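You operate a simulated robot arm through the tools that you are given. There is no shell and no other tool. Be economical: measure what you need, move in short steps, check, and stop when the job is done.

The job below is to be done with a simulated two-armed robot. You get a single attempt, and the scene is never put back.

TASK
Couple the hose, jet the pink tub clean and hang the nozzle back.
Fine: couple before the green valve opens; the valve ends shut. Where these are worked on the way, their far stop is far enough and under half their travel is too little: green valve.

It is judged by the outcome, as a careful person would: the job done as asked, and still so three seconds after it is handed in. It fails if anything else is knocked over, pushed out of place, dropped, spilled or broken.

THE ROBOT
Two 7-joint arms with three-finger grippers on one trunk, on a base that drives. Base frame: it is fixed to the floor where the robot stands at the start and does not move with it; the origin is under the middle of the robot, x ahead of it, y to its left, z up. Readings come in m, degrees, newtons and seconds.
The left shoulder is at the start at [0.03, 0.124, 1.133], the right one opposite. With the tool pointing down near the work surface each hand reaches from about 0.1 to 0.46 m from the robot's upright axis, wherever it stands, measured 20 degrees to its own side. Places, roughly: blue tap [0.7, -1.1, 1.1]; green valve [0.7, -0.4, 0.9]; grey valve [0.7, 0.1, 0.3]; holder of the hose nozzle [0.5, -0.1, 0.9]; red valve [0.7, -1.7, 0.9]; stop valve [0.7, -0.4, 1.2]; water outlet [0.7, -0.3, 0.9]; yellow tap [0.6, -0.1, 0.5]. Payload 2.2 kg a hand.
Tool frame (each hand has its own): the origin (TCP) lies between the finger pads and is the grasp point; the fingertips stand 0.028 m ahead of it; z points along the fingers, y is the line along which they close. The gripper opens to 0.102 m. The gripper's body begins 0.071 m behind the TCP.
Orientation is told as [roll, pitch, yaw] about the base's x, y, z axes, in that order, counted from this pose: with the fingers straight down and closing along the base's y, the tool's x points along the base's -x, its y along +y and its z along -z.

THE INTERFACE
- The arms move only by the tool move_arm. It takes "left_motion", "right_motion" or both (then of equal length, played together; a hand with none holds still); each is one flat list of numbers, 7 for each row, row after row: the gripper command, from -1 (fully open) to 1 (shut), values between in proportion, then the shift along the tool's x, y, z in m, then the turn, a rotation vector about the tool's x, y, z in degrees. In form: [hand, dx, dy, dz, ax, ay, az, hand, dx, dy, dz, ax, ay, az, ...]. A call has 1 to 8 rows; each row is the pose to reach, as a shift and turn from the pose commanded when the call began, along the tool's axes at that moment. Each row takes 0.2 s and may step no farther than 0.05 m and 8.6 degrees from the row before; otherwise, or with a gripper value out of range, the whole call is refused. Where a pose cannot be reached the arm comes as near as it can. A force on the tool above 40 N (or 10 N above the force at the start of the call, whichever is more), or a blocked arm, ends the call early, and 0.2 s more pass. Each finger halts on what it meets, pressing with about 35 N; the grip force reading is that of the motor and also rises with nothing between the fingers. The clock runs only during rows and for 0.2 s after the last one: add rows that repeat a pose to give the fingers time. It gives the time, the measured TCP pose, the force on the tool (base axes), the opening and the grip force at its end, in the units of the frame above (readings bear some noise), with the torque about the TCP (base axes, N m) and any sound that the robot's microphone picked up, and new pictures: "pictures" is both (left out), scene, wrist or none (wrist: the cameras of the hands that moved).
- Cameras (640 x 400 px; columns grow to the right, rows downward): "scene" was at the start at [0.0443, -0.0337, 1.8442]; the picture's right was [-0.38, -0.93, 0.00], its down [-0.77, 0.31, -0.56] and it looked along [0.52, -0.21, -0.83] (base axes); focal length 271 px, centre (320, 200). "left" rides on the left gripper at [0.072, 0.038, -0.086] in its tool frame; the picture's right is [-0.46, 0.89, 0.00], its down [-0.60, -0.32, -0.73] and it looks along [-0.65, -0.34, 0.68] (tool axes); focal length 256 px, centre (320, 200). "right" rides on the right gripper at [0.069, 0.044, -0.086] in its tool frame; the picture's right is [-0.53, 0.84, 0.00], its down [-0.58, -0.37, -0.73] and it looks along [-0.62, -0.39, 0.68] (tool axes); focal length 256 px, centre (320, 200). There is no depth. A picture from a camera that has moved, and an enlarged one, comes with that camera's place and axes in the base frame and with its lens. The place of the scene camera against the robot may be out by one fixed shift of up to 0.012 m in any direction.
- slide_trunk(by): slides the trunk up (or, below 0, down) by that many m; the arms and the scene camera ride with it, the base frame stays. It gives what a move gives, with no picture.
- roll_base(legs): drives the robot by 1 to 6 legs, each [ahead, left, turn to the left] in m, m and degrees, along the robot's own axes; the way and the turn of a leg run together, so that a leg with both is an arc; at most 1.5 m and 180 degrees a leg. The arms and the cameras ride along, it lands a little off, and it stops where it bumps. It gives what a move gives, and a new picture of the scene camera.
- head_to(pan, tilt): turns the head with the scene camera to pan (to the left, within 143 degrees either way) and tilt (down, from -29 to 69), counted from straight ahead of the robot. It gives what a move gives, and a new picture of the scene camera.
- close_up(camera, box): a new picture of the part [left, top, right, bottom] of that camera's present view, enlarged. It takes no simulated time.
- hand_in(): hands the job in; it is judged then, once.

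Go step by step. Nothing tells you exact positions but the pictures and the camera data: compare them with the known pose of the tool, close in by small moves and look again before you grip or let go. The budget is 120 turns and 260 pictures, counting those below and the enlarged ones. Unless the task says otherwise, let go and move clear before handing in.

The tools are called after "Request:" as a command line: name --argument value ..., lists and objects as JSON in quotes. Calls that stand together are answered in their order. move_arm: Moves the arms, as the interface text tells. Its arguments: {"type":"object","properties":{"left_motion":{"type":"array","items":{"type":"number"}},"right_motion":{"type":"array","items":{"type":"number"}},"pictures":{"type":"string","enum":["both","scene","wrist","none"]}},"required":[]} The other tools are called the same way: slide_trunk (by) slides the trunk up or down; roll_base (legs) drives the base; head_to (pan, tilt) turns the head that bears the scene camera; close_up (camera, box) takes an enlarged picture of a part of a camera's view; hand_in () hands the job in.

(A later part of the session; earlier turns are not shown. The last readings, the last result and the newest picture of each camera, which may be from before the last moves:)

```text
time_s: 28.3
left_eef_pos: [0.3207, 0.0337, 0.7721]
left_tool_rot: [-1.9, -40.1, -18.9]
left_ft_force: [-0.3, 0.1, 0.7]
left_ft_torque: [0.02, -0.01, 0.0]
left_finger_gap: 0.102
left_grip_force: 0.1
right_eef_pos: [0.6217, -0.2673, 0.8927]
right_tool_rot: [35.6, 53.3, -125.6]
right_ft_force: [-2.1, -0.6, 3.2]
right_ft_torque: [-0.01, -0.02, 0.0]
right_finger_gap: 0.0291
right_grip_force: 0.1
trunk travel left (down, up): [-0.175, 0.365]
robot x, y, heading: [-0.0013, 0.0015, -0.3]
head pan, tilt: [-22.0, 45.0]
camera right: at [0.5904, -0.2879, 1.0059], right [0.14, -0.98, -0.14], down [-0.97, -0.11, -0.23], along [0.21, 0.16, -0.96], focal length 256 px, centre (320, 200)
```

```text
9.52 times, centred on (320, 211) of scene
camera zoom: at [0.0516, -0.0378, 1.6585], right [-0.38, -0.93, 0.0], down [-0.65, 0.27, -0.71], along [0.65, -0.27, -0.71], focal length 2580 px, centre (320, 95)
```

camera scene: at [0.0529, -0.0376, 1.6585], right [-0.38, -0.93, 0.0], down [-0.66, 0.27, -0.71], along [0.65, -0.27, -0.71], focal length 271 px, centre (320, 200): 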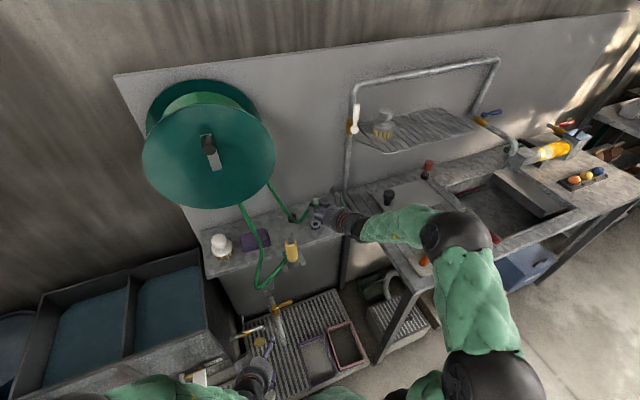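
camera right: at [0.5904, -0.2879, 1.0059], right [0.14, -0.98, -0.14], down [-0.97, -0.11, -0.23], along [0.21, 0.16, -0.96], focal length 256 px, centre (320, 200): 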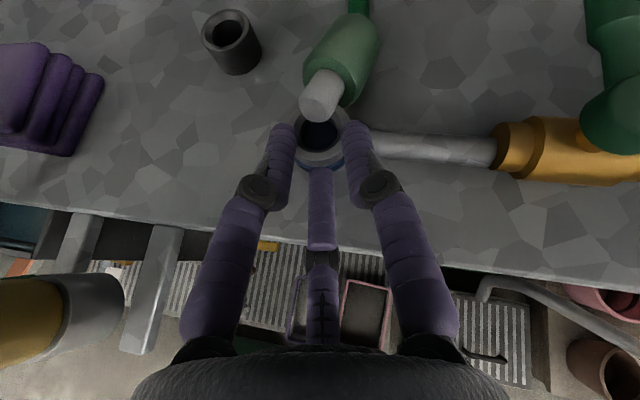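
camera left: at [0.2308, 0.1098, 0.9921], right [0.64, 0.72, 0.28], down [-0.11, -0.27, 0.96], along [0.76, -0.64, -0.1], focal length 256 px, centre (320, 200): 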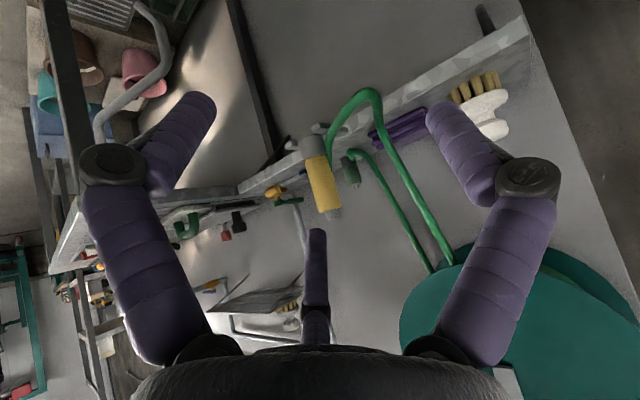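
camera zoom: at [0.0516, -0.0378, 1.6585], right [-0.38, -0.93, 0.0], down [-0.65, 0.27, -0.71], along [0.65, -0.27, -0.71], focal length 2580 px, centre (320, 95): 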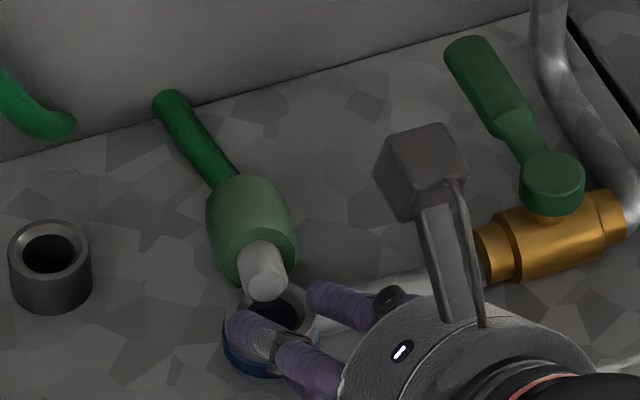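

Request:
move_arm --right_motion '[0.3, 0.02, 0.009, -0.012, 0, 0, 0, 0.3, 0.044, 0.02, -0.026, 4, 0, 6.9, 0.3, 0.064, 0.029, -0.038, 8, 0, 13.7, 0.3, 0.064, 0.029, -0.038, 10.7, 0, 18.06, 0.3, 0.064, 0.029, -0.038, 10.7, 0, 18.06]' --pictures "wrist"

Request:
close_up --camera "scene" --box '[270, 180, 370, 250]'

```text
time_s: 29.5
left_eef_pos: [0.3216, 0.0348, 0.7731]
left_tool_rot: [-1.9, -39.9, -19.0]
left_ft_force: [0.3, -0.8, 0.7]
left_ft_torque: [0.05, 0.01, -0.01]
left_finger_gap: 0.1023
left_grip_force: 0.1
right_eef_pos: [0.622, -0.269, 0.9714]
right_tool_rot: [-1.6, 58.7, -156.8]
right_ft_force: [0.2, 0.6, -0.2]
right_ft_torque: [0.0, 0.01, -0.01]
right_finger_gap: 0.0357
right_grip_force: 0.1
trunk travel left (down, up): [-0.175, 0.365]
robot x, y, heading: [-0.0025, -0.001, -0.5]
head pan, tilt: [-22.0, 45.0]
camera right: at [0.6084, -0.3255, 1.0762], right [0.1, -0.88, -0.47], down [-0.99, -0.05, -0.11], along [0.07, 0.47, -0.88], focal length 256 px, centre (320, 200)
```

right: 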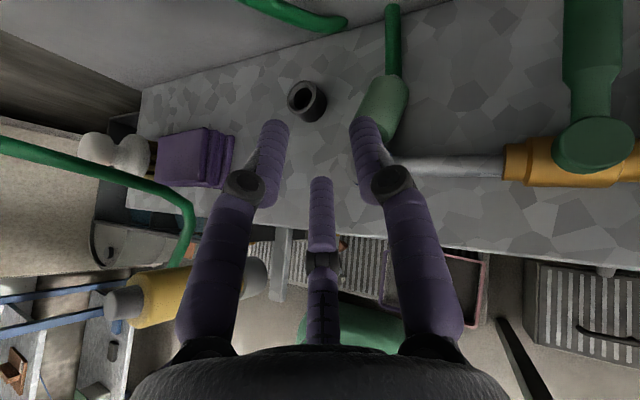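

```text
5.71 times, centred on (320, 215) of scene
camera zoom: at [0.0517, -0.0377, 1.6585], right [-0.38, -0.93, 0.0], down [-0.65, 0.27, -0.71], along [0.65, -0.27, -0.71], focal length 1548 px, centre (320, 114)
```

zoom: 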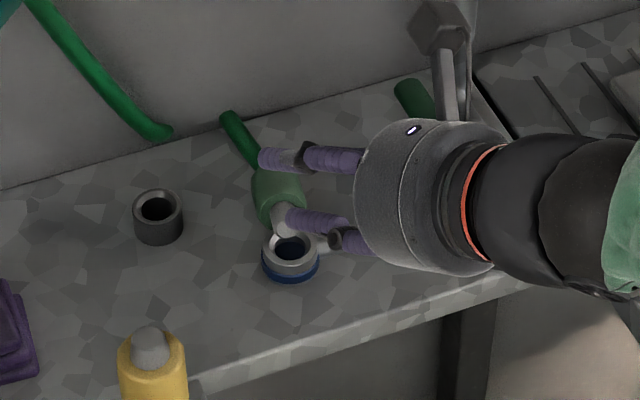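

Request:
move_arm --right_motion '[-0.1, 0, 0, 0, -6.2, 0, 3.7, -0.1, 0, 0, 0, -12.4, 0, 7.4, -0.1, 0, 0, 0, -18.6, 0, 11.1, -0.1, 0, 0, 0, -24.9, 0, 14.9]' --pictures "none"

Request:
move_arm --right_motion '[-0.1, 0, 0, 0, 0, -8, 0, -0.1, 0, 0, 0, 0, -16, 0, -0.1, 0, 0, 0, 0, -19, 0]' --pictures "wrist"

```text
time_s: 30.5
left_eef_pos: [0.3216, 0.0352, 0.774]
left_tool_rot: [-1.8, -40.0, -18.9]
left_ft_force: [-0.5, 0.7, -0.5]
left_ft_torque: [0.01, 0.0, -0.03]
left_finger_gap: 0.1019
left_grip_force: 0.1
right_eef_pos: [0.6204, -0.2724, 0.9659]
right_tool_rot: [-3.4, 56.9, 177.8]
right_ft_force: [-0.2, 0.3, -0.4]
right_ft_torque: [0.0, 0.0, 0.02]
right_finger_gap: 0.056
right_grip_force: 0.0
right hand out of reach, approached as far as the arm can: row 4
trunk travel left (down, up): [-0.175, 0.365]
robot x, y, heading: [-0.0029, -0.0023, -0.5]
head pan, tilt: [-22.0, 45.0]
```

```text
time_s: 31.3
left_eef_pos: [0.3214, 0.0363, 0.7731]
left_tool_rot: [-1.9, -40.1, -19.0]
left_ft_force: [0.5, -0.5, 0.6]
left_ft_torque: [-0.03, -0.02, -0.03]
left_finger_gap: 0.1021
left_grip_force: 0.0
right_eef_pos: [0.6238, -0.2687, 0.973]
right_tool_rot: [-0.5, 39.3, 175.0]
right_ft_force: [0.1, -0.7, 0.4]
right_ft_torque: [0.0, -0.01, 0.0]
right_finger_gap: 0.0561
right_grip_force: 0.0
right hand out of reach, approached as far as the arm can: row 1
trunk travel left (down, up): [-0.175, 0.365]
robot x, y, heading: [-0.004, -0.0022, -0.6]
head pan, tilt: [-22.0, 45.0]
camera right: at [0.6191, -0.3134, 1.0832], right [-0.48, -0.81, -0.35], down [-0.88, 0.43, 0.2], along [-0.01, 0.4, -0.92], focal length 256 px, centre (320, 200)
```

right: 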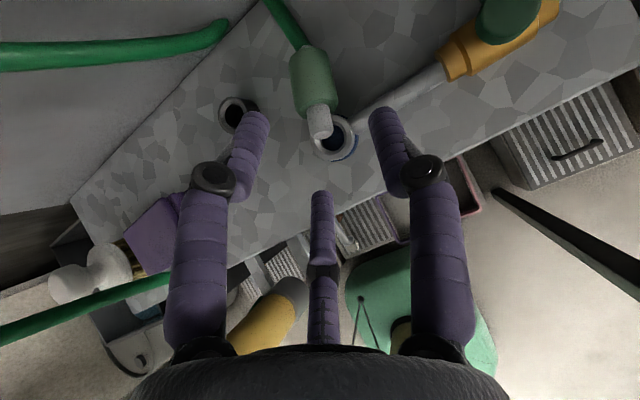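

Request:
slide_trunk --by 0.15

Request:
move_arm --right_motion '[-0.1, 0, 0, 0, 0, -8, 0, -0.1, 0, 0, 0, 0, -16, 0, -0.1, 0, 0, 0, 0, -24, 0, -0.1, 0, 0, 0, 0, -30, 0]' --pictures "wrist"

```text
time_s: 33.0
left_eef_pos: [0.3204, 0.0337, 0.9235]
left_tool_rot: [-1.9, -40.0, -18.9]
left_ft_force: [0.7, 0.5, -0.2]
left_ft_torque: [0.01, -0.01, 0.01]
left_finger_gap: 0.1018
left_grip_force: 0.0
right_eef_pos: [0.6239, -0.2691, 1.1218]
right_tool_rot: [-0.6, 39.4, 175.0]
right_ft_force: [0.2, -0.7, 0.3]
right_ft_torque: [-0.01, -0.01, -0.01]
right_finger_gap: 0.0561
right_grip_force: 0.1
trunk travel left (down, up): [-0.325, 0.215]
robot x, y, heading: [-0.002, -0.0023, -0.5]
head pan, tilt: [-22.0, 45.0]
```

```text
time_s: 34.0
left_eef_pos: [0.3202, 0.0344, 0.9241]
left_tool_rot: [-1.9, -40.0, -19.0]
left_ft_force: [0.8, 0.3, -1.1]
left_ft_torque: [-0.02, 0.02, -0.04]
left_finger_gap: 0.1021
left_grip_force: 0.1
right_eef_pos: [0.6233, -0.2696, 1.1224]
right_tool_rot: [-0.5, 9.3, 175.4]
right_ft_force: [-0.2, 1.0, -0.7]
right_ft_torque: [-0.01, -0.02, 0.0]
right_finger_gap: 0.0561
right_grip_force: 0.1
trunk travel left (down, up): [-0.325, 0.215]
robot x, y, heading: [-0.0014, 0.0039, -0.5]
head pan, tilt: [-22.0, 45.0]
camera right: at [0.6754, -0.3179, 1.2191], right [-0.59, -0.8, -0.09], down [-0.66, 0.41, 0.63], along [-0.47, 0.44, -0.77], focal length 256 px, centre (320, 200)
```

right: 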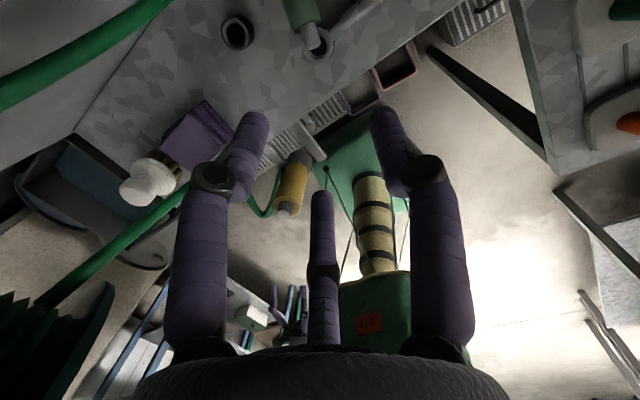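

Request:
move_arm --right_motion '[-0.1, 0.0124, -0.001, 0.043, 0, 0, 0, -0.1, 0.0248, -0.003, 0.086, 0, 0, 0, -0.1, 0.0372, -0.004, 0.129, 0, 0, 0, -0.1, 0.0496, -0.0057, 0.172, 0, 0, 0, -0.1, 0.0496, -0.0057, 0.172, 0, 0, 0]'

Request:
close_up --camera "right" --box '[200, 40, 440, 230]'

Request:
close_up --camera "scene" --box '[260, 200, 360, 270]'

```text
time_s: 35.2
left_eef_pos: [0.32, 0.0349, 0.9239]
left_tool_rot: [-1.9, -40.0, -18.9]
left_ft_force: [-0.5, 0.2, -0.1]
left_ft_torque: [0.02, 0.01, -0.01]
left_finger_gap: 0.102
left_grip_force: 0.0
right_eef_pos: [0.7005, -0.2687, 0.9592]
right_tool_rot: [-0.5, 9.4, 175.2]
right_ft_force: [0.3, 0.2, 0.7]
right_ft_torque: [0.02, 0.03, -0.01]
right_finger_gap: 0.0557
right_grip_force: 0.0
trunk travel left (down, up): [-0.325, 0.215]
robot x, y, heading: [0.0001, -0.0004, 0.0]
head pan, tilt: [-22.0, 45.0]
camera scene: at [0.0508, -0.0377, 1.8086], right [-0.38, -0.93, 0.0], down [-0.65, 0.27, -0.71], along [0.65, -0.27, -0.71], focal length 271 px, centre (320, 200)
camera right: at [0.752, -0.3173, 1.0576], right [-0.59, -0.8, -0.1], down [-0.66, 0.41, 0.63], along [-0.46, 0.44, -0.77], focal length 256 px, centre (320, 200)
```

scene: 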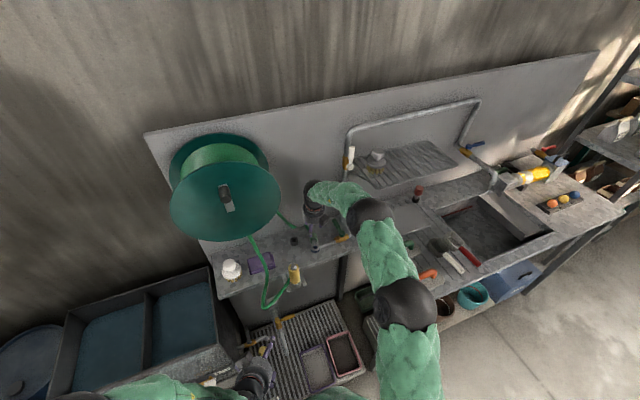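
right: 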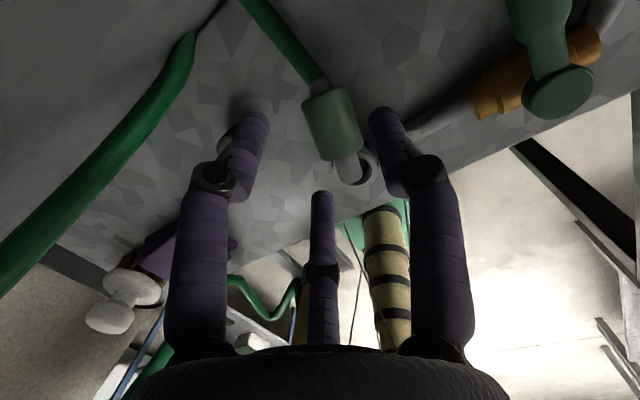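

```text
2.11 times, centred on (320, 135) of right
camera zoom: at [0.752, -0.3173, 1.0576], right [-0.59, -0.8, -0.1], down [-0.66, 0.41, 0.63], along [-0.46, 0.44, -0.77], focal length 539 px, centre (320, 337)
```

zoom: 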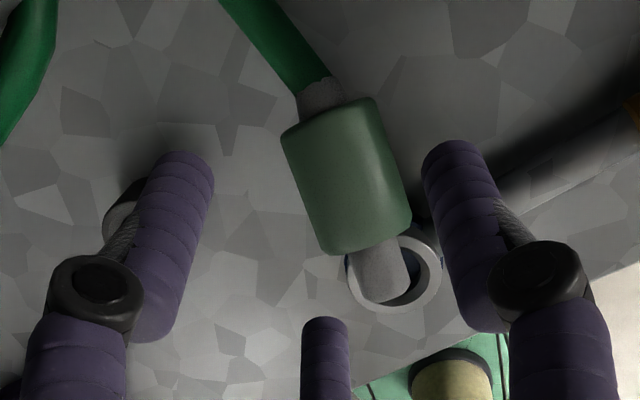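

```text
5.71 times, centred on (310, 235) of scene
camera zoom: at [0.0508, -0.0377, 1.8086], right [-0.38, -0.93, 0.0], down [-0.65, 0.27, -0.71], along [0.65, -0.27, -0.71], focal length 1548 px, centre (377, 0)
```

zoom: 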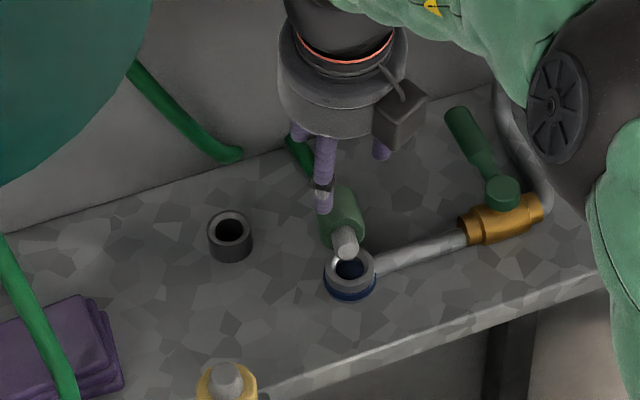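

Request:
move_arm --right_motion '[-0.1, -0.001, -0.0017, 0.01, -0.8, 0, 5, -0.1, -0.003, -0.0017, 0.025, -1.6, 0, 9.9, -0.1, -0.006, -0.0017, 0.045, -1.6, 0, 9.9, -0.1, -0.0086, -0.0017, 0.0645, -1.6, 0, 9.9, -0.1, -0.0086, -0.0017, 0.0645, -1.6, 0, 9.9]' --pictures "wrist"

Request:
close_up --camera "right" --box '[200, 40, 440, 230]'

```text
time_s: 36.4
left_eef_pos: [0.3198, 0.0341, 0.924]
left_tool_rot: [-1.9, -40.0, -18.9]
left_ft_force: [-0.4, 0.0, 0.1]
left_ft_torque: [0.01, -0.01, 0.0]
left_finger_gap: 0.1021
left_grip_force: 0.1
right_eef_pos: [0.7032, -0.2672, 0.8953]
right_tool_rot: [-0.5, 9.4, 165.3]
right_ft_force: [0.5, 0.4, -0.3]
right_ft_torque: [0.02, -0.02, 0.0]
right_finger_gap: 0.0559
right_grip_force: 0.1
trunk travel left (down, up): [-0.325, 0.215]
robot x, y, heading: [-0.0016, 0.0009, -0.3]
head pan, tilt: [-22.0, 45.0]
camera right: at [0.7448, -0.3245, 0.9928], right [-0.72, -0.68, -0.1], down [-0.58, 0.52, 0.63], along [-0.38, 0.51, -0.77], focal length 256 px, centre (320, 200)
```

right: 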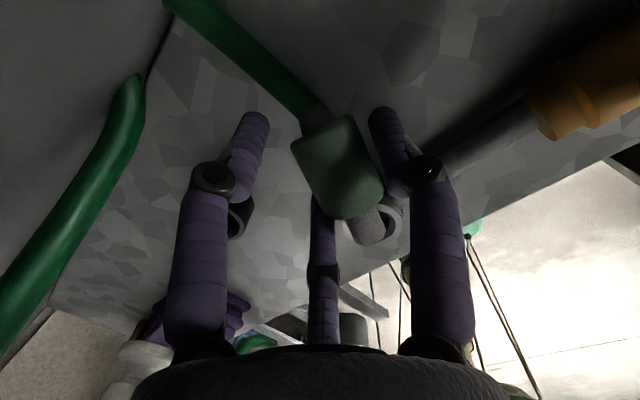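

```text
2.11 times, centred on (320, 135) of right
camera zoom: at [0.7448, -0.3245, 0.9928], right [-0.72, -0.68, -0.1], down [-0.58, 0.52, 0.63], along [-0.38, 0.51, -0.77], focal length 539 px, centre (320, 337)
```

zoom: 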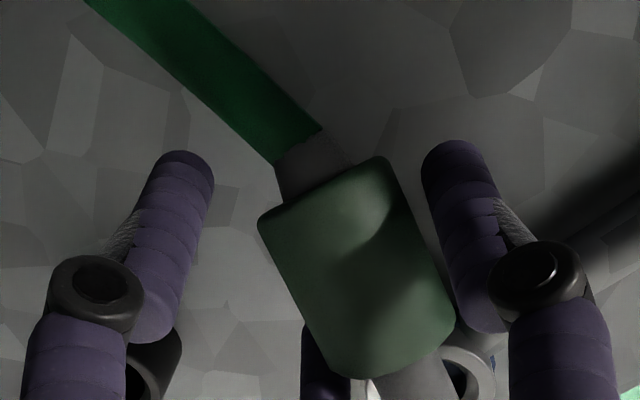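

Request:
move_arm --right_motion '[0.2, 0, 0.002, 0, 0, 0, 0, 0.6, 0, 0.002, 0, 0, 0, 0, 0.9, 0, 0.002, 0, 0, 0, 0, 0.9, 0, 0.002, 0, 0, 0, 0]' --pictures "wrist"

Request:
close_up --camera "right" --box '[200, 40, 440, 230]'

```text
time_s: 37.4
left_eef_pos: [0.3211, 0.0352, 0.923]
left_tool_rot: [-2.0, -40.1, -18.9]
left_ft_force: [0.6, -0.8, -0.6]
left_ft_torque: [0.01, -0.03, 0.0]
left_finger_gap: 0.102
left_grip_force: 0.1
right_eef_pos: [0.7025, -0.2695, 0.8957]
right_tool_rot: [-0.4, 9.4, 165.3]
right_ft_force: [-0.7, -1.2, 1.5]
right_ft_torque: [0.01, -0.02, 0.04]
right_finger_gap: 0.0404
right_grip_force: 34.6
trunk travel left (down, up): [-0.325, 0.215]
robot x, y, heading: [-0.0024, -0.0033, -0.2]
head pan, tilt: [-22.0, 45.0]
camera right: at [0.7443, -0.326, 0.9923], right [-0.72, -0.68, -0.09], down [-0.58, 0.52, 0.63], along [-0.38, 0.51, -0.77], focal length 256 px, centre (320, 200)
```

right: 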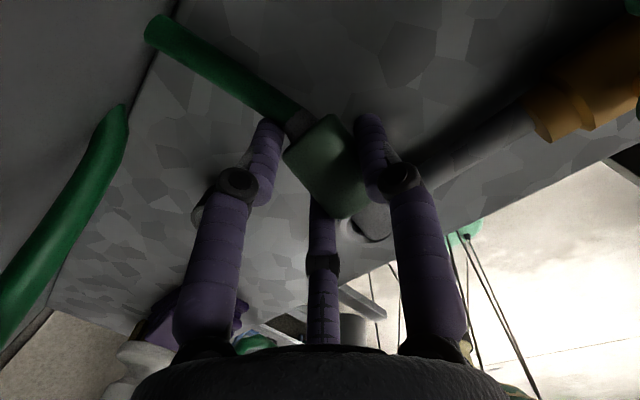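

```text
2.11 times, centred on (320, 135) of right
camera zoom: at [0.7443, -0.326, 0.9923], right [-0.72, -0.68, -0.09], down [-0.58, 0.52, 0.63], along [-0.38, 0.51, -0.77], focal length 539 px, centre (320, 337)
```

zoom: 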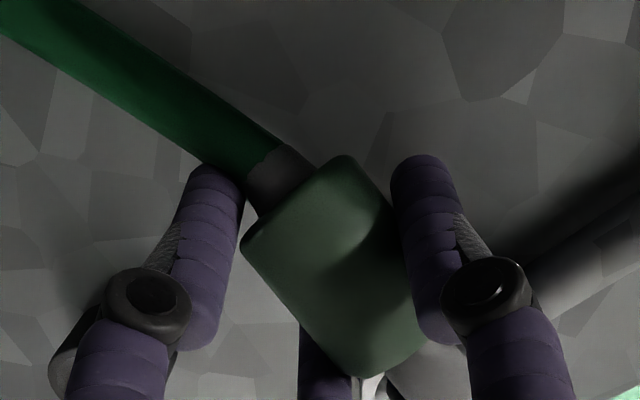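

Request:
move_arm --right_motion '[0.9, 0.0065, 0, -0.0395, 0, 0, 0, 0.9, 0.013, 0, -0.079, 0, 0, 0, 0.9, -0.0124, 0.0078, -0.1034, 0, 0, 0, 0.9, -0.0426, 0.0168, -0.1285, 0, 0, 0, 0.9, -0.076, 0.026, -0.134, 0, 0, 0, 0.9, -0.076, 0.026, -0.134, 0, 8, 0, 0.9, -0.076, 0.026, -0.134, 0, 16, 0, 0.9, -0.076, 0.026, -0.134, 0, 24, 0]' --pictures "wrist"

```text
time_s: 39.2
left_eef_pos: [0.3203, 0.0352, 0.923]
left_tool_rot: [-1.9, -40.0, -19.0]
left_ft_force: [0.0, -0.1, 0.3]
left_ft_torque: [-0.03, 0.01, -0.01]
left_finger_gap: 0.102
left_grip_force: 0.0
right_eef_pos: [0.602, -0.2697, 1.0157]
right_tool_rot: [-0.6, 33.6, 165.1]
right_ft_force: [0.5, -0.8, -0.9]
right_ft_torque: [0.0, -0.01, 0.01]
right_finger_gap: 0.0405
right_grip_force: 35.1
trunk travel left (down, up): [-0.325, 0.215]
robot x, y, heading: [-0.0021, 0.0005, -0.2]
head pan, tilt: [-22.0, 45.0]
camera right: at [0.6013, -0.3148, 1.1267], right [-0.64, -0.7, -0.3], down [-0.77, 0.57, 0.29], along [-0.03, 0.42, -0.91], focal length 256 px, centre (320, 200)
```

right: 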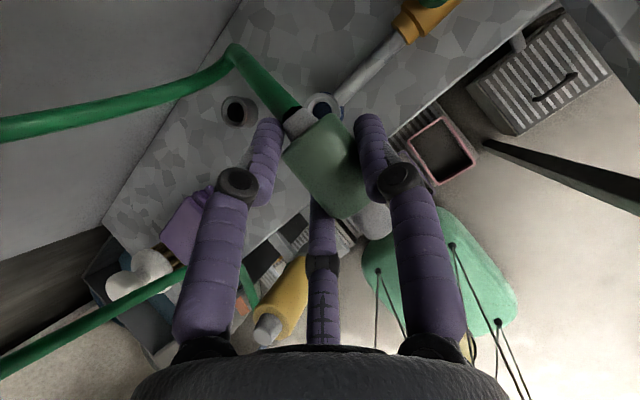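

Request:
move_arm --right_motion '[0.9, 0, 0, 0, 0, 8, 0, 0.9, 0, 0, 0, 0, 16, 0, 0.9, 0, 0, 0, 0, 24, 0, 0.9, 0, 0, 0, 0, 32, 0, 0.9, 0, 0, 0, 0, 40, 0, 0.9, 0, 0, 0, 0, 48, 0, 0.9, 0, 0, 0, 0, 54, 0]' --pictures "none"

Request:
slide_trunk --by -0.06

Request:
move_arm --right_motion '[0.9, 0, 0, 0, 8, 0, 0, 0.9, 0, 0, 0, 16, 0, 0, 0.9, 0, 0, 0, 24, 0, 0, 0.9, 0, 0, 0, 30, 0, 0]' --pictures "both"

Request:
close_up --camera "scene" --box '[275, 190, 345, 239]'

```text
time_s: 40.8
left_eef_pos: [0.321, 0.0341, 0.9235]
left_tool_rot: [-2.0, -40.1, -19.0]
left_ft_force: [0.2, 0.5, 0.1]
left_ft_torque: [-0.01, 0.01, 0.01]
left_finger_gap: 0.1021
left_grip_force: 0.0
right_eef_pos: [0.6039, -0.2696, 1.0153]
right_tool_rot: [-12.0, 87.3, 153.5]
right_ft_force: [0.8, -0.3, 0.3]
right_ft_torque: [0.02, 0.01, -0.04]
right_finger_gap: 0.0406
right_grip_force: 35.0
trunk travel left (down, up): [-0.325, 0.215]
robot x, y, heading: [-0.0002, -0.0017, -0.3]
head pan, tilt: [-22.0, 45.0]
```

```text
time_s: 41.8
left_eef_pos: [0.3207, 0.0347, 0.8647]
left_tool_rot: [-1.9, -39.9, -18.9]
left_ft_force: [0.5, -0.3, -0.3]
left_ft_torque: [-0.03, 0.0, 0.02]
left_finger_gap: 0.1022
left_grip_force: 0.1
right_eef_pos: [0.6034, -0.2699, 0.9547]
right_tool_rot: [-10.9, 87.4, 154.5]
right_ft_force: [0.5, -0.9, -0.7]
right_ft_torque: [0.01, 0.04, 0.02]
right_finger_gap: 0.0405
right_grip_force: 34.6
trunk travel left (down, up): [-0.265, 0.275]
robot x, y, heading: [-0.0035, 0.0011, -0.4]
head pan, tilt: [-22.0, 45.0]
```

```text
time_s: 42.8
left_eef_pos: [0.3226, 0.0349, 0.8624]
left_tool_rot: [-1.9, -39.9, -19.0]
left_ft_force: [-0.3, 0.2, -0.3]
left_ft_torque: [0.0, 0.01, 0.0]
left_finger_gap: 0.1019
left_grip_force: 0.1
right_eef_pos: [0.6023, -0.269, 0.9533]
right_tool_rot: [-42.1, 87.2, 153.5]
right_ft_force: [-0.4, 0.3, -1.6]
right_ft_torque: [0.03, -0.07, -0.04]
right_finger_gap: 0.0406
right_grip_force: 34.5
trunk travel left (down, up): [-0.265, 0.275]
robot x, y, heading: [0.0004, -0.0015, -0.3]
head pan, tilt: [-22.0, 45.0]
camera scene: at [0.0526, -0.0389, 1.7486], right [-0.38, -0.93, 0.0], down [-0.65, 0.27, -0.71], along [0.65, -0.27, -0.71], focal length 271 px, centre (320, 200)
camera right: at [0.5343, -0.3359, 1.025], right [0.2, -0.8, -0.56], down [-0.83, 0.17, -0.54], along [0.52, 0.57, -0.63], focal length 256 px, centre (320, 200)
```

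scene: 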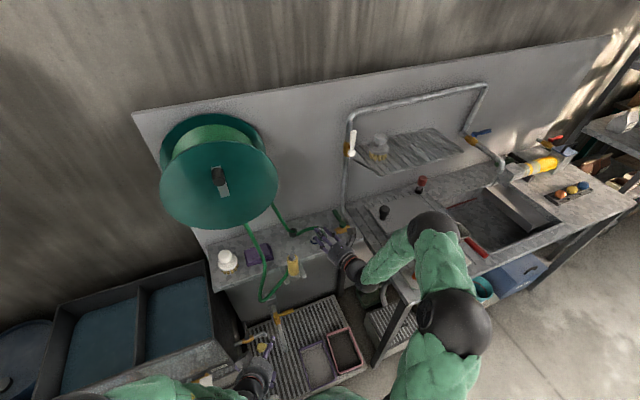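
right: 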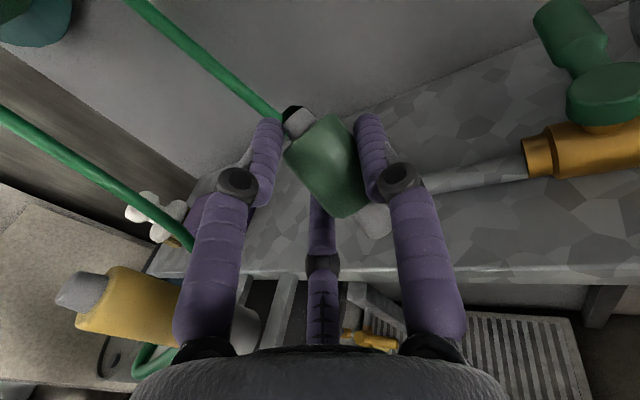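

```text
8.16 times, centred on (310, 214) of scene
camera zoom: at [0.0526, -0.0389, 1.7486], right [-0.38, -0.93, 0.0], down [-0.65, 0.27, -0.71], along [0.65, -0.27, -0.71], focal length 2211 px, centre (402, 82)
```

zoom: 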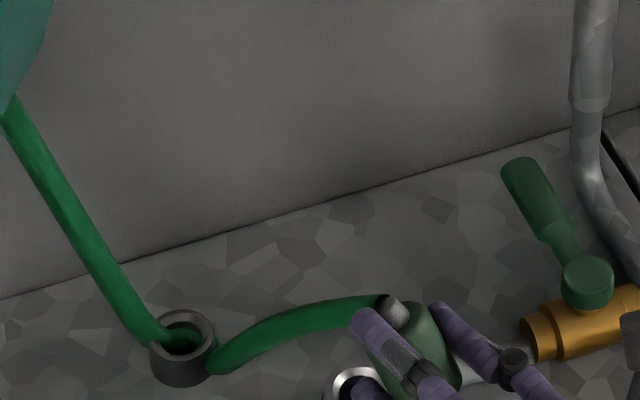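

Request:
move_arm --right_motion '[0.9, 0.03, 0, -0.001, 0, 0, 0, 0.9, 0.032, 0.004, 0.014, 0, 0, 0, 0.9, 0.0313, 0.008, 0.0265, 0, 0, 0, 0.9, 0.0313, 0.008, 0.0265, 0, 0, 0]' --pictures "wrist"

Request:
close_up --camera "scene" --box '[280, 200, 350, 260]'

Request:
close_up --camera "right" --box '[260, 80, 460, 280]'

```text
time_s: 43.8
left_eef_pos: [0.3214, 0.0332, 0.8636]
left_tool_rot: [-1.9, -40.1, -18.9]
left_ft_force: [-1.0, 1.0, -0.4]
left_ft_torque: [0.0, 0.03, -0.01]
left_finger_gap: 0.1019
left_grip_force: 0.0
right_eef_pos: [0.6318, -0.2715, 0.986]
right_tool_rot: [-40.9, 87.4, 154.4]
right_ft_force: [0.2, 0.9, -1.4]
right_ft_torque: [0.03, 0.04, -0.02]
right_finger_gap: 0.0407
right_grip_force: 34.8
trunk travel left (down, up): [-0.265, 0.275]
robot x, y, heading: [-0.001, 0.0002, -0.3]
head pan, tilt: [-22.0, 45.0]
camera right: at [0.5642, -0.3375, 1.0571], right [0.2, -0.8, -0.56], down [-0.83, 0.17, -0.54], along [0.53, 0.57, -0.63], focal length 256 px, centre (320, 200)
```

right: 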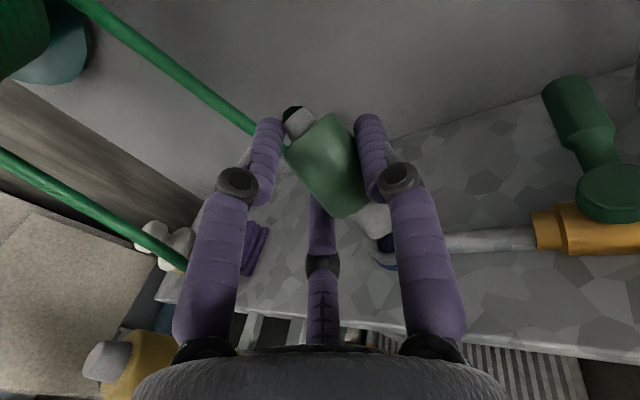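

```text
6.67 times, centred on (315, 230) of scene
camera zoom: at [0.0519, -0.0378, 1.7485], right [-0.38, -0.93, 0.0], down [-0.65, 0.27, -0.71], along [0.65, -0.27, -0.71], focal length 1806 px, centre (353, 0)
```

zoom: 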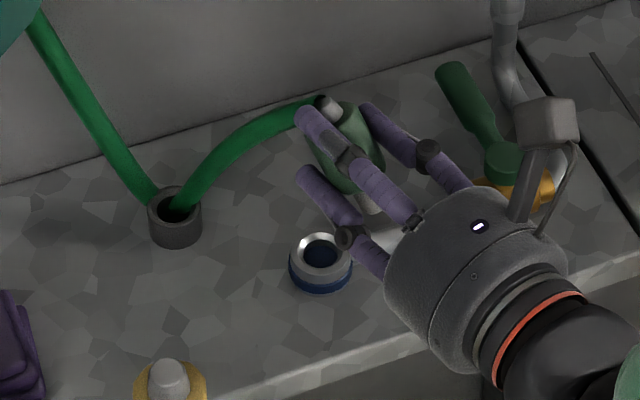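

```text
2.00 times, centred on (360, 180) of right
camera zoom: at [0.5642, -0.3375, 1.0571], right [0.2, -0.8, -0.56], down [-0.83, 0.17, -0.54], along [0.53, 0.57, -0.63], focal length 512 px, centre (240, 240)
```

zoom: 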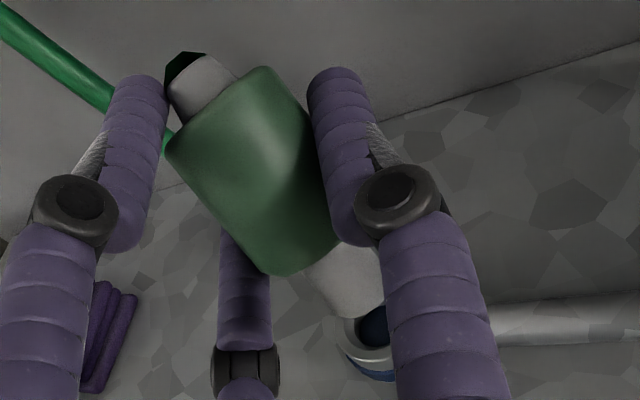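

Request:
move_arm --right_motion '[0.9, 0, -0.003, 0.006, 0, 8, 0, 0.9, 0, -0.006, 0.012, 0, 16, 0, 0.9, -0.02, -0.0095, 0.019, 0, 18, 0, 0.9, -0.0457, -0.0095, 0.019, 0, 18, 0, 0.9, -0.0457, -0.0095, 0.019, 0, 18, 0]' --pictures "wrist"

Request:
close_up --camera "scene" --box '[285, 205, 345, 247]'

Request:
close_up --camera "right" --box '[260, 80, 460, 280]'

```text
time_s: 45.0
left_eef_pos: [0.3209, 0.0362, 0.8647]
left_tool_rot: [-1.9, -40.0, -18.9]
left_ft_force: [-0.3, -0.3, 0.4]
left_ft_torque: [-0.01, -0.03, 0.01]
left_finger_gap: 0.1022
left_grip_force: 0.0
right_eef_pos: [0.6463, -0.2564, 0.9387]
right_tool_rot: [-173.8, 73.9, 21.3]
right_ft_force: [-0.4, -0.3, 0.1]
right_ft_torque: [0.02, 0.02, -0.01]
right_finger_gap: 0.0405
right_grip_force: 34.8
trunk travel left (down, up): [-0.265, 0.275]
robot x, y, heading: [0.0025, -0.0005, -0.3]
head pan, tilt: [-22.0, 45.0]
camera right: at [0.5604, -0.326, 0.981], right [0.36, -0.76, -0.54], down [-0.63, 0.23, -0.74], along [0.69, 0.61, -0.39], focal length 256 px, centre (320, 200)
```

right: 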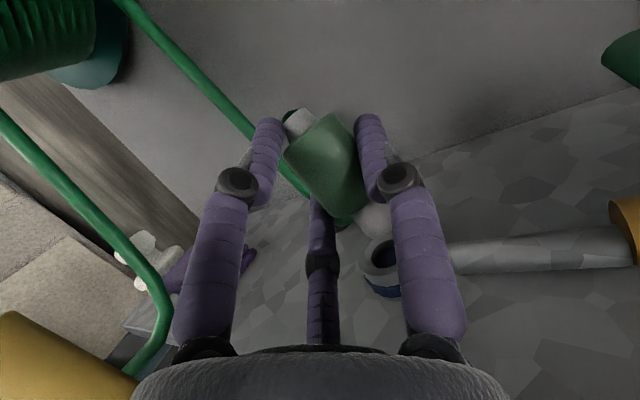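

```text
9.52 times, centred on (315, 226) of scene
camera zoom: at [0.052, -0.0377, 1.7486], right [-0.38, -0.93, 0.0], down [-0.65, 0.27, -0.71], along [0.65, -0.27, -0.71], focal length 2580 px, centre (368, -48)
```

zoom: 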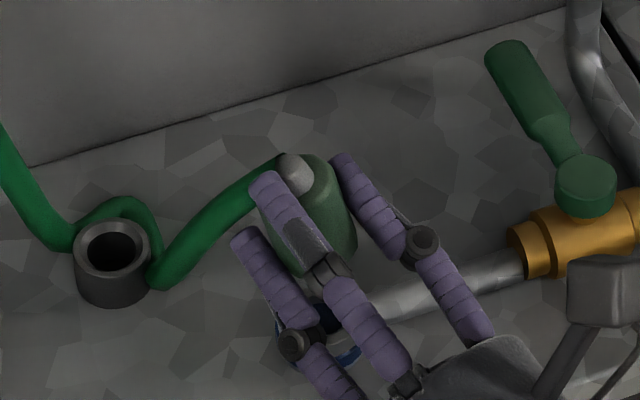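

```text
2.00 times, centred on (360, 180) of right
camera zoom: at [0.5604, -0.326, 0.981], right [0.36, -0.76, -0.54], down [-0.63, 0.23, -0.74], along [0.69, 0.61, -0.39], focal length 512 px, centre (240, 240)
```

zoom: 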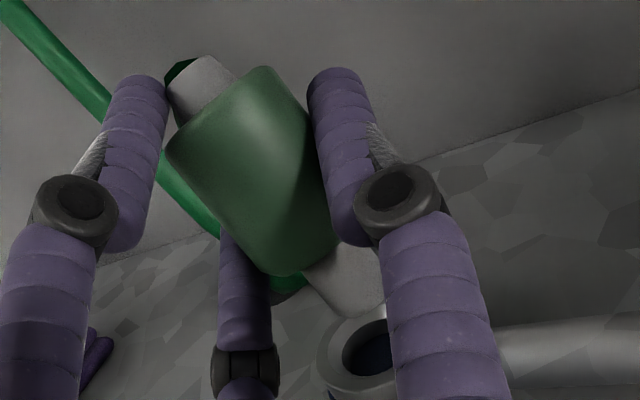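

Request:
move_arm --right_motion '[0.9, -0.0096, 0, -0.0028, 0, 0, 0, 0.9, -0.0173, 0, -0.005, 0, 0, 0, 0.9, -0.0221, 0, -0.0064, 0, 0, 0, 0.9, -0.0269, 0, -0.0078, 0, 0, 0]' --pictures "wrist"

Request:
close_up --camera "right" --box '[260, 80, 460, 280]'

Request:
close_up --camera "scene" --box '[285, 205, 345, 247]'

```text
time_s: 46.0
left_eef_pos: [0.3217, 0.0356, 0.8643]
left_tool_rot: [-2.1, -40.0, -18.9]
left_ft_force: [-0.5, 0.4, -0.4]
left_ft_torque: [0.02, 0.0, 0.01]
left_finger_gap: 0.1019
left_grip_force: 0.1
right_eef_pos: [0.6453, -0.2526, 0.9098]
right_tool_rot: [-173.4, 74.1, 21.8]
right_ft_force: [2.8, 7.3, -1.8]
right_ft_torque: [0.26, -0.09, 0.14]
right_finger_gap: 0.0405
right_grip_force: 34.6
trunk travel left (down, up): [-0.265, 0.275]
robot x, y, heading: [-0.0036, 0.0015, -0.5]
head pan, tilt: [-22.0, 45.0]
camera right: at [0.56, -0.3232, 0.9528], right [0.36, -0.76, -0.54], down [-0.63, 0.23, -0.74], along [0.69, 0.61, -0.4], focal length 256 px, centre (320, 200)
```

right: 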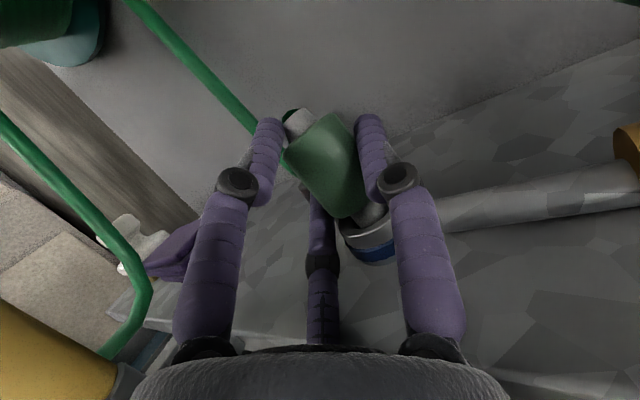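

```text
2.00 times, centred on (360, 180) of right
camera zoom: at [0.56, -0.3232, 0.9528], right [0.36, -0.76, -0.54], down [-0.63, 0.23, -0.74], along [0.69, 0.61, -0.4], focal length 512 px, centre (240, 240)
```

zoom: 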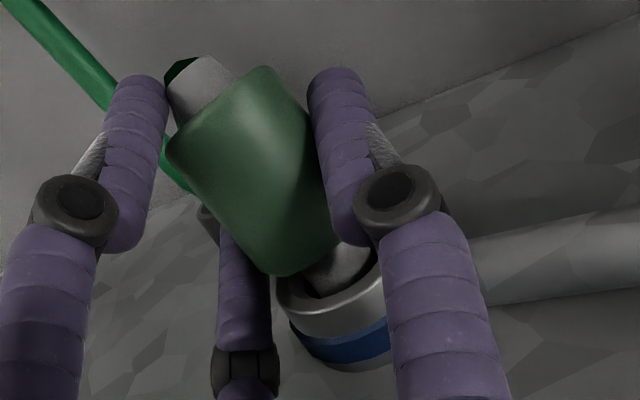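

```text
9.52 times, centred on (315, 226) of scene
camera zoom: at [0.0523, -0.037, 1.7485], right [-0.38, -0.93, 0.0], down [-0.65, 0.27, -0.71], along [0.65, -0.27, -0.71], focal length 2580 px, centre (368, -48)
```

zoom: 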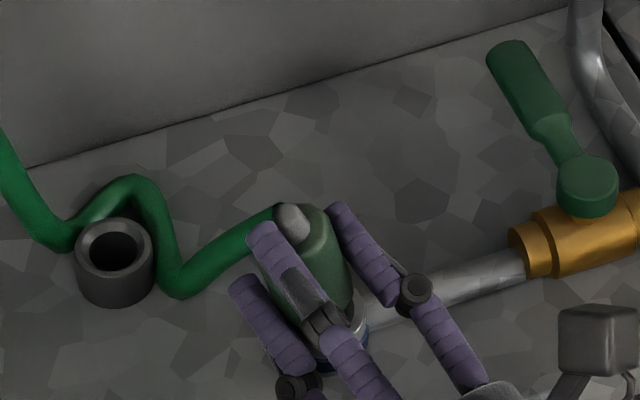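

Request:
move_arm --right_motion '[0.9, -0.005, -0.003, -0.0014, 0, 0, 0, 0.9, -0.0096, -0.003, -0.0028, 0, 0, 0, 0.9, -0.0144, -0.003, -0.0042, 0, 0, 0]' --pictures "wrist"

Request:
close_up --camera "right" --box '[260, 80, 460, 280]'

Request:
close_up --camera "scene" --box '[285, 205, 345, 247]'

```text
time_s: 46.7
left_eef_pos: [0.3192, 0.0345, 0.8644]
left_tool_rot: [-1.9, -40.1, -19.0]
left_ft_force: [-0.2, -0.2, -0.1]
left_ft_torque: [0.0, 0.01, -0.02]
left_finger_gap: 0.1019
left_grip_force: 0.1
right_eef_pos: [0.6437, -0.252, 0.912]
right_tool_rot: [-175.4, 72.9, 20.0]
right_ft_force: [-10.6, 5.6, 16.7]
right_ft_torque: [0.2, 1.38, 0.22]
right_finger_gap: 0.0406
right_grip_force: 35.0
trunk travel left (down, up): [-0.265, 0.275]
robot x, y, heading: [0.0009, 0.0019, -0.2]
head pan, tilt: [-22.0, 45.0]
stopped in row 3 (right hand): the force on the tool passed its limit at 44 N (the readings are from after the stop); the commanded pose is now the measured one
camera right: at [0.5586, -0.323, 0.9521], right [0.38, -0.76, -0.53], down [-0.61, 0.23, -0.76], along [0.7, 0.61, -0.38], focal length 256 px, centre (320, 200)
```

right: 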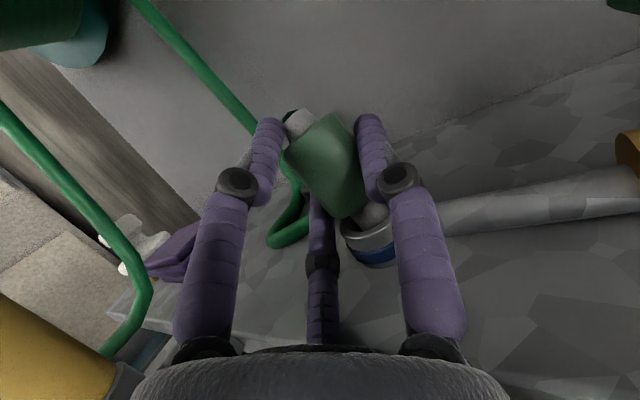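

```text
2.00 times, centred on (360, 180) of right
camera zoom: at [0.5586, -0.323, 0.9521], right [0.38, -0.76, -0.53], down [-0.61, 0.23, -0.76], along [0.7, 0.61, -0.38], focal length 512 px, centre (240, 240)
```

zoom: 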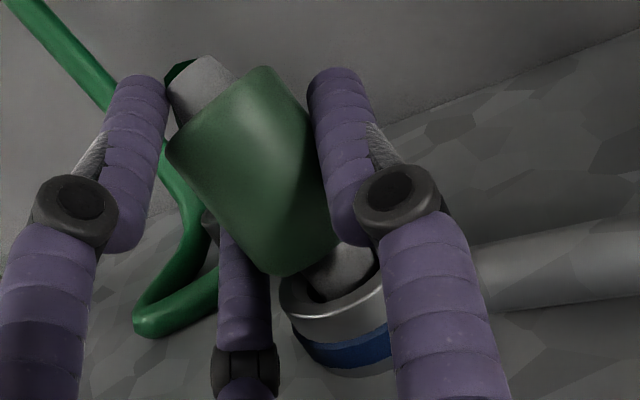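

```text
9.52 times, centred on (315, 226) of scene
camera zoom: at [0.0481, -0.0372, 1.7487], right [-0.38, -0.93, 0.0], down [-0.65, 0.27, -0.71], along [0.66, -0.27, -0.71], focal length 2580 px, centre (368, -48)
```

zoom: 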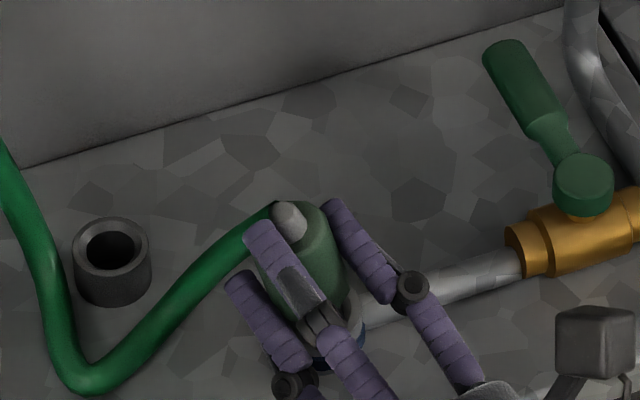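

Request:
move_arm --right_motion '[0.9, 0.002, -0.001, 0, 0, -4, 0, 0.9, 0.003, -0.001, 0, 0, -8, 0, 0.9, 0.004, -0.001, 0.0003, 0, -12, 0, 0.9, 0.005, -0.001, 0.0006, 0, -16, 0]' --pictures "wrist"

Request:
close_up --camera "right" --box '[260, 80, 460, 280]'

Request:
close_up --camera "scene" --box '[285, 205, 345, 247]'

```text
time_s: 47.7
left_eef_pos: [0.322, 0.0351, 0.8629]
left_tool_rot: [-2.1, -40.0, -18.9]
left_ft_force: [0.3, 1.0, 0.5]
left_ft_torque: [0.01, 0.0, -0.01]
left_finger_gap: 0.1022
left_grip_force: 0.0
right_eef_pos: [0.6478, -0.2509, 0.9126]
right_tool_rot: [-117.8, 88.5, 78.0]
right_ft_force: [22.3, 18.7, -1.7]
right_ft_torque: [0.7, -0.86, 0.33]
right_finger_gap: 0.041
right_grip_force: 35.2
trunk travel left (down, up): [-0.265, 0.275]
robot x, y, heading: [-0.0051, 0.0006, 0.0]
head pan, tilt: [-22.0, 45.0]
camera right: at [0.5766, -0.3175, 0.9808], right [0.23, -0.8, -0.55], down [-0.8, 0.17, -0.58], along [0.56, 0.58, -0.6], focal length 256 px, centre (320, 200)
```

right: 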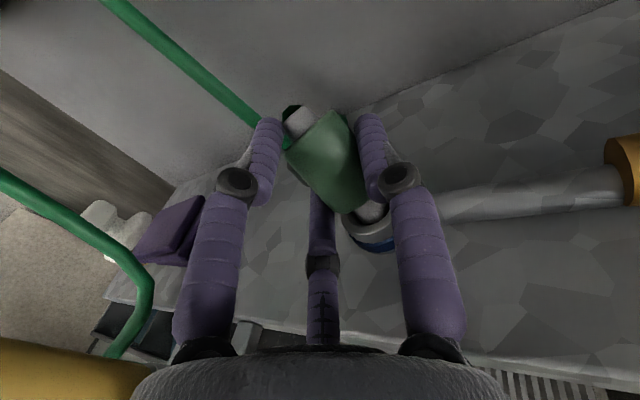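

```text
2.00 times, centred on (360, 180) of right
camera zoom: at [0.5766, -0.3175, 0.9808], right [0.23, -0.8, -0.55], down [-0.8, 0.17, -0.58], along [0.56, 0.58, -0.6], focal length 512 px, centre (240, 240)
```

zoom: 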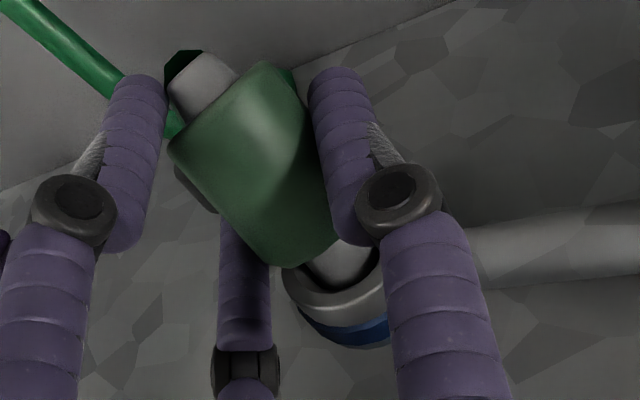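

```text
9.52 times, centred on (315, 226) of scene
camera zoom: at [0.0551, -0.0353, 1.7485], right [-0.38, -0.93, 0.0], down [-0.66, 0.27, -0.71], along [0.65, -0.27, -0.71], focal length 2580 px, centre (368, -48)
```

zoom: 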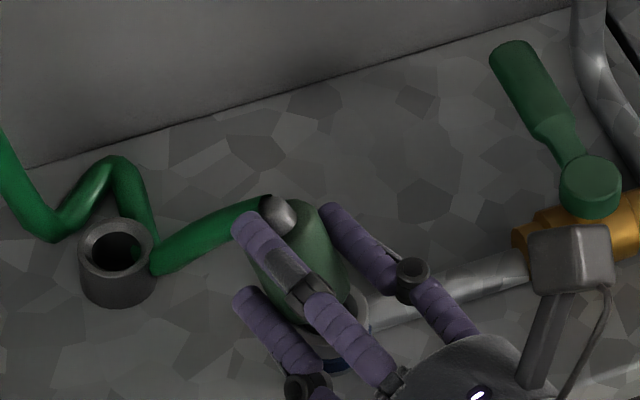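

Request:
move_arm --right_motion '[0.9, 0, -0.0042, 0.0074, 0, 0, 0, 0.9, -0.004, -0.0042, 0.0074, 0, 0, 0, 0.9, -0.008, -0.0042, 0.0074, 0, 0, 0, 0.9, -0.012, -0.0042, 0.0074, 0, 0, 0]' --pictures "wrist"

Request:
close_up --camera "right" --box '[260, 80, 460, 280]'

Request:
close_up --camera "scene" --box '[285, 205, 345, 247]'

```text
time_s: 48.7
left_eef_pos: [0.3179, 0.0339, 0.8642]
left_tool_rot: [-1.9, -40.2, -19.1]
left_ft_force: [0.2, -0.3, 0.0]
left_ft_torque: [-0.01, -0.04, -0.02]
left_finger_gap: 0.1019
left_grip_force: 0.0
right_eef_pos: [0.6505, -0.2505, 0.9107]
right_tool_rot: [-153.5, 88.0, 41.8]
right_ft_force: [-16.8, 1.7, 15.7]
right_ft_torque: [0.04, 0.24, -0.06]
right_finger_gap: 0.0413
right_grip_force: 35.1
trunk travel left (down, up): [-0.265, 0.275]
robot x, y, heading: [0.0006, -0.0007, -0.5]
head pan, tilt: [-22.0, 45.0]
stopped in row 4 (right hand): the force on the tool passed its limit at 43 N (the readings are from after the stop); the commanded pose is now the measured one
camera right: at [0.5778, -0.3167, 0.977], right [0.24, -0.8, -0.55], down [-0.79, 0.17, -0.59], along [0.57, 0.57, -0.59], focal length 256 px, centre (320, 200)
```

right: 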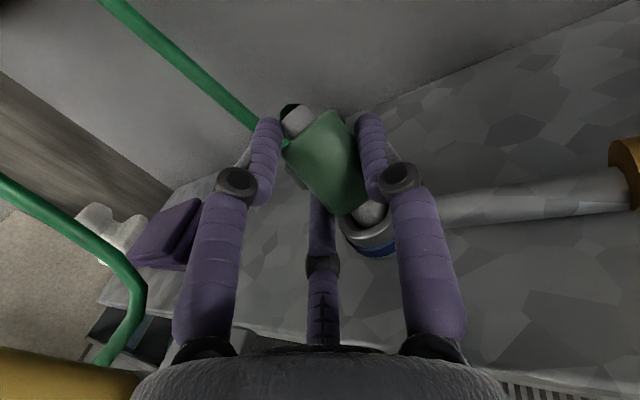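

```text
2.00 times, centred on (360, 180) of right
camera zoom: at [0.5778, -0.3167, 0.977], right [0.24, -0.8, -0.55], down [-0.79, 0.17, -0.59], along [0.57, 0.57, -0.59], focal length 512 px, centre (240, 240)
```

zoom: 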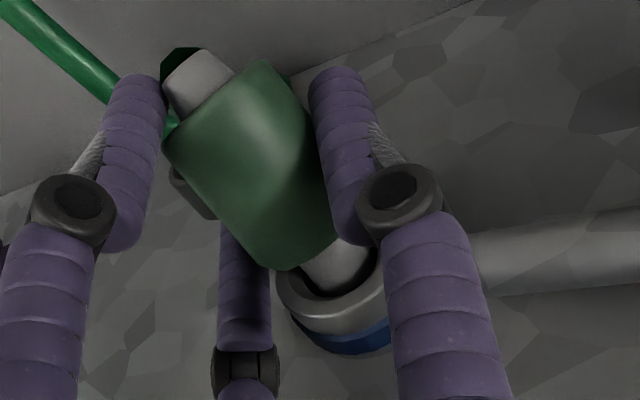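

```text
9.52 times, centred on (315, 226) of scene
camera zoom: at [0.0464, -0.0374, 1.7486], right [-0.38, -0.92, 0.0], down [-0.65, 0.27, -0.71], along [0.66, -0.27, -0.71], focal length 2580 px, centre (368, -48)
```

zoom: 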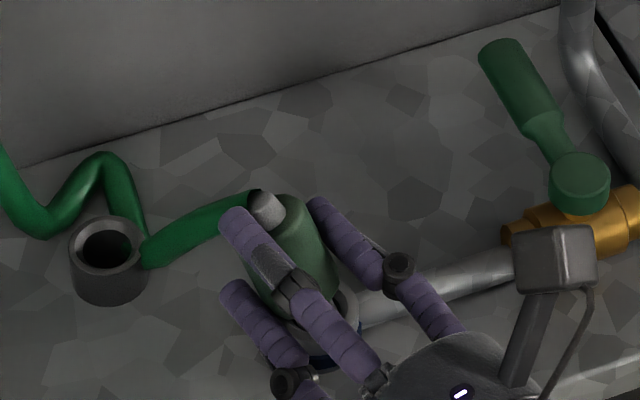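

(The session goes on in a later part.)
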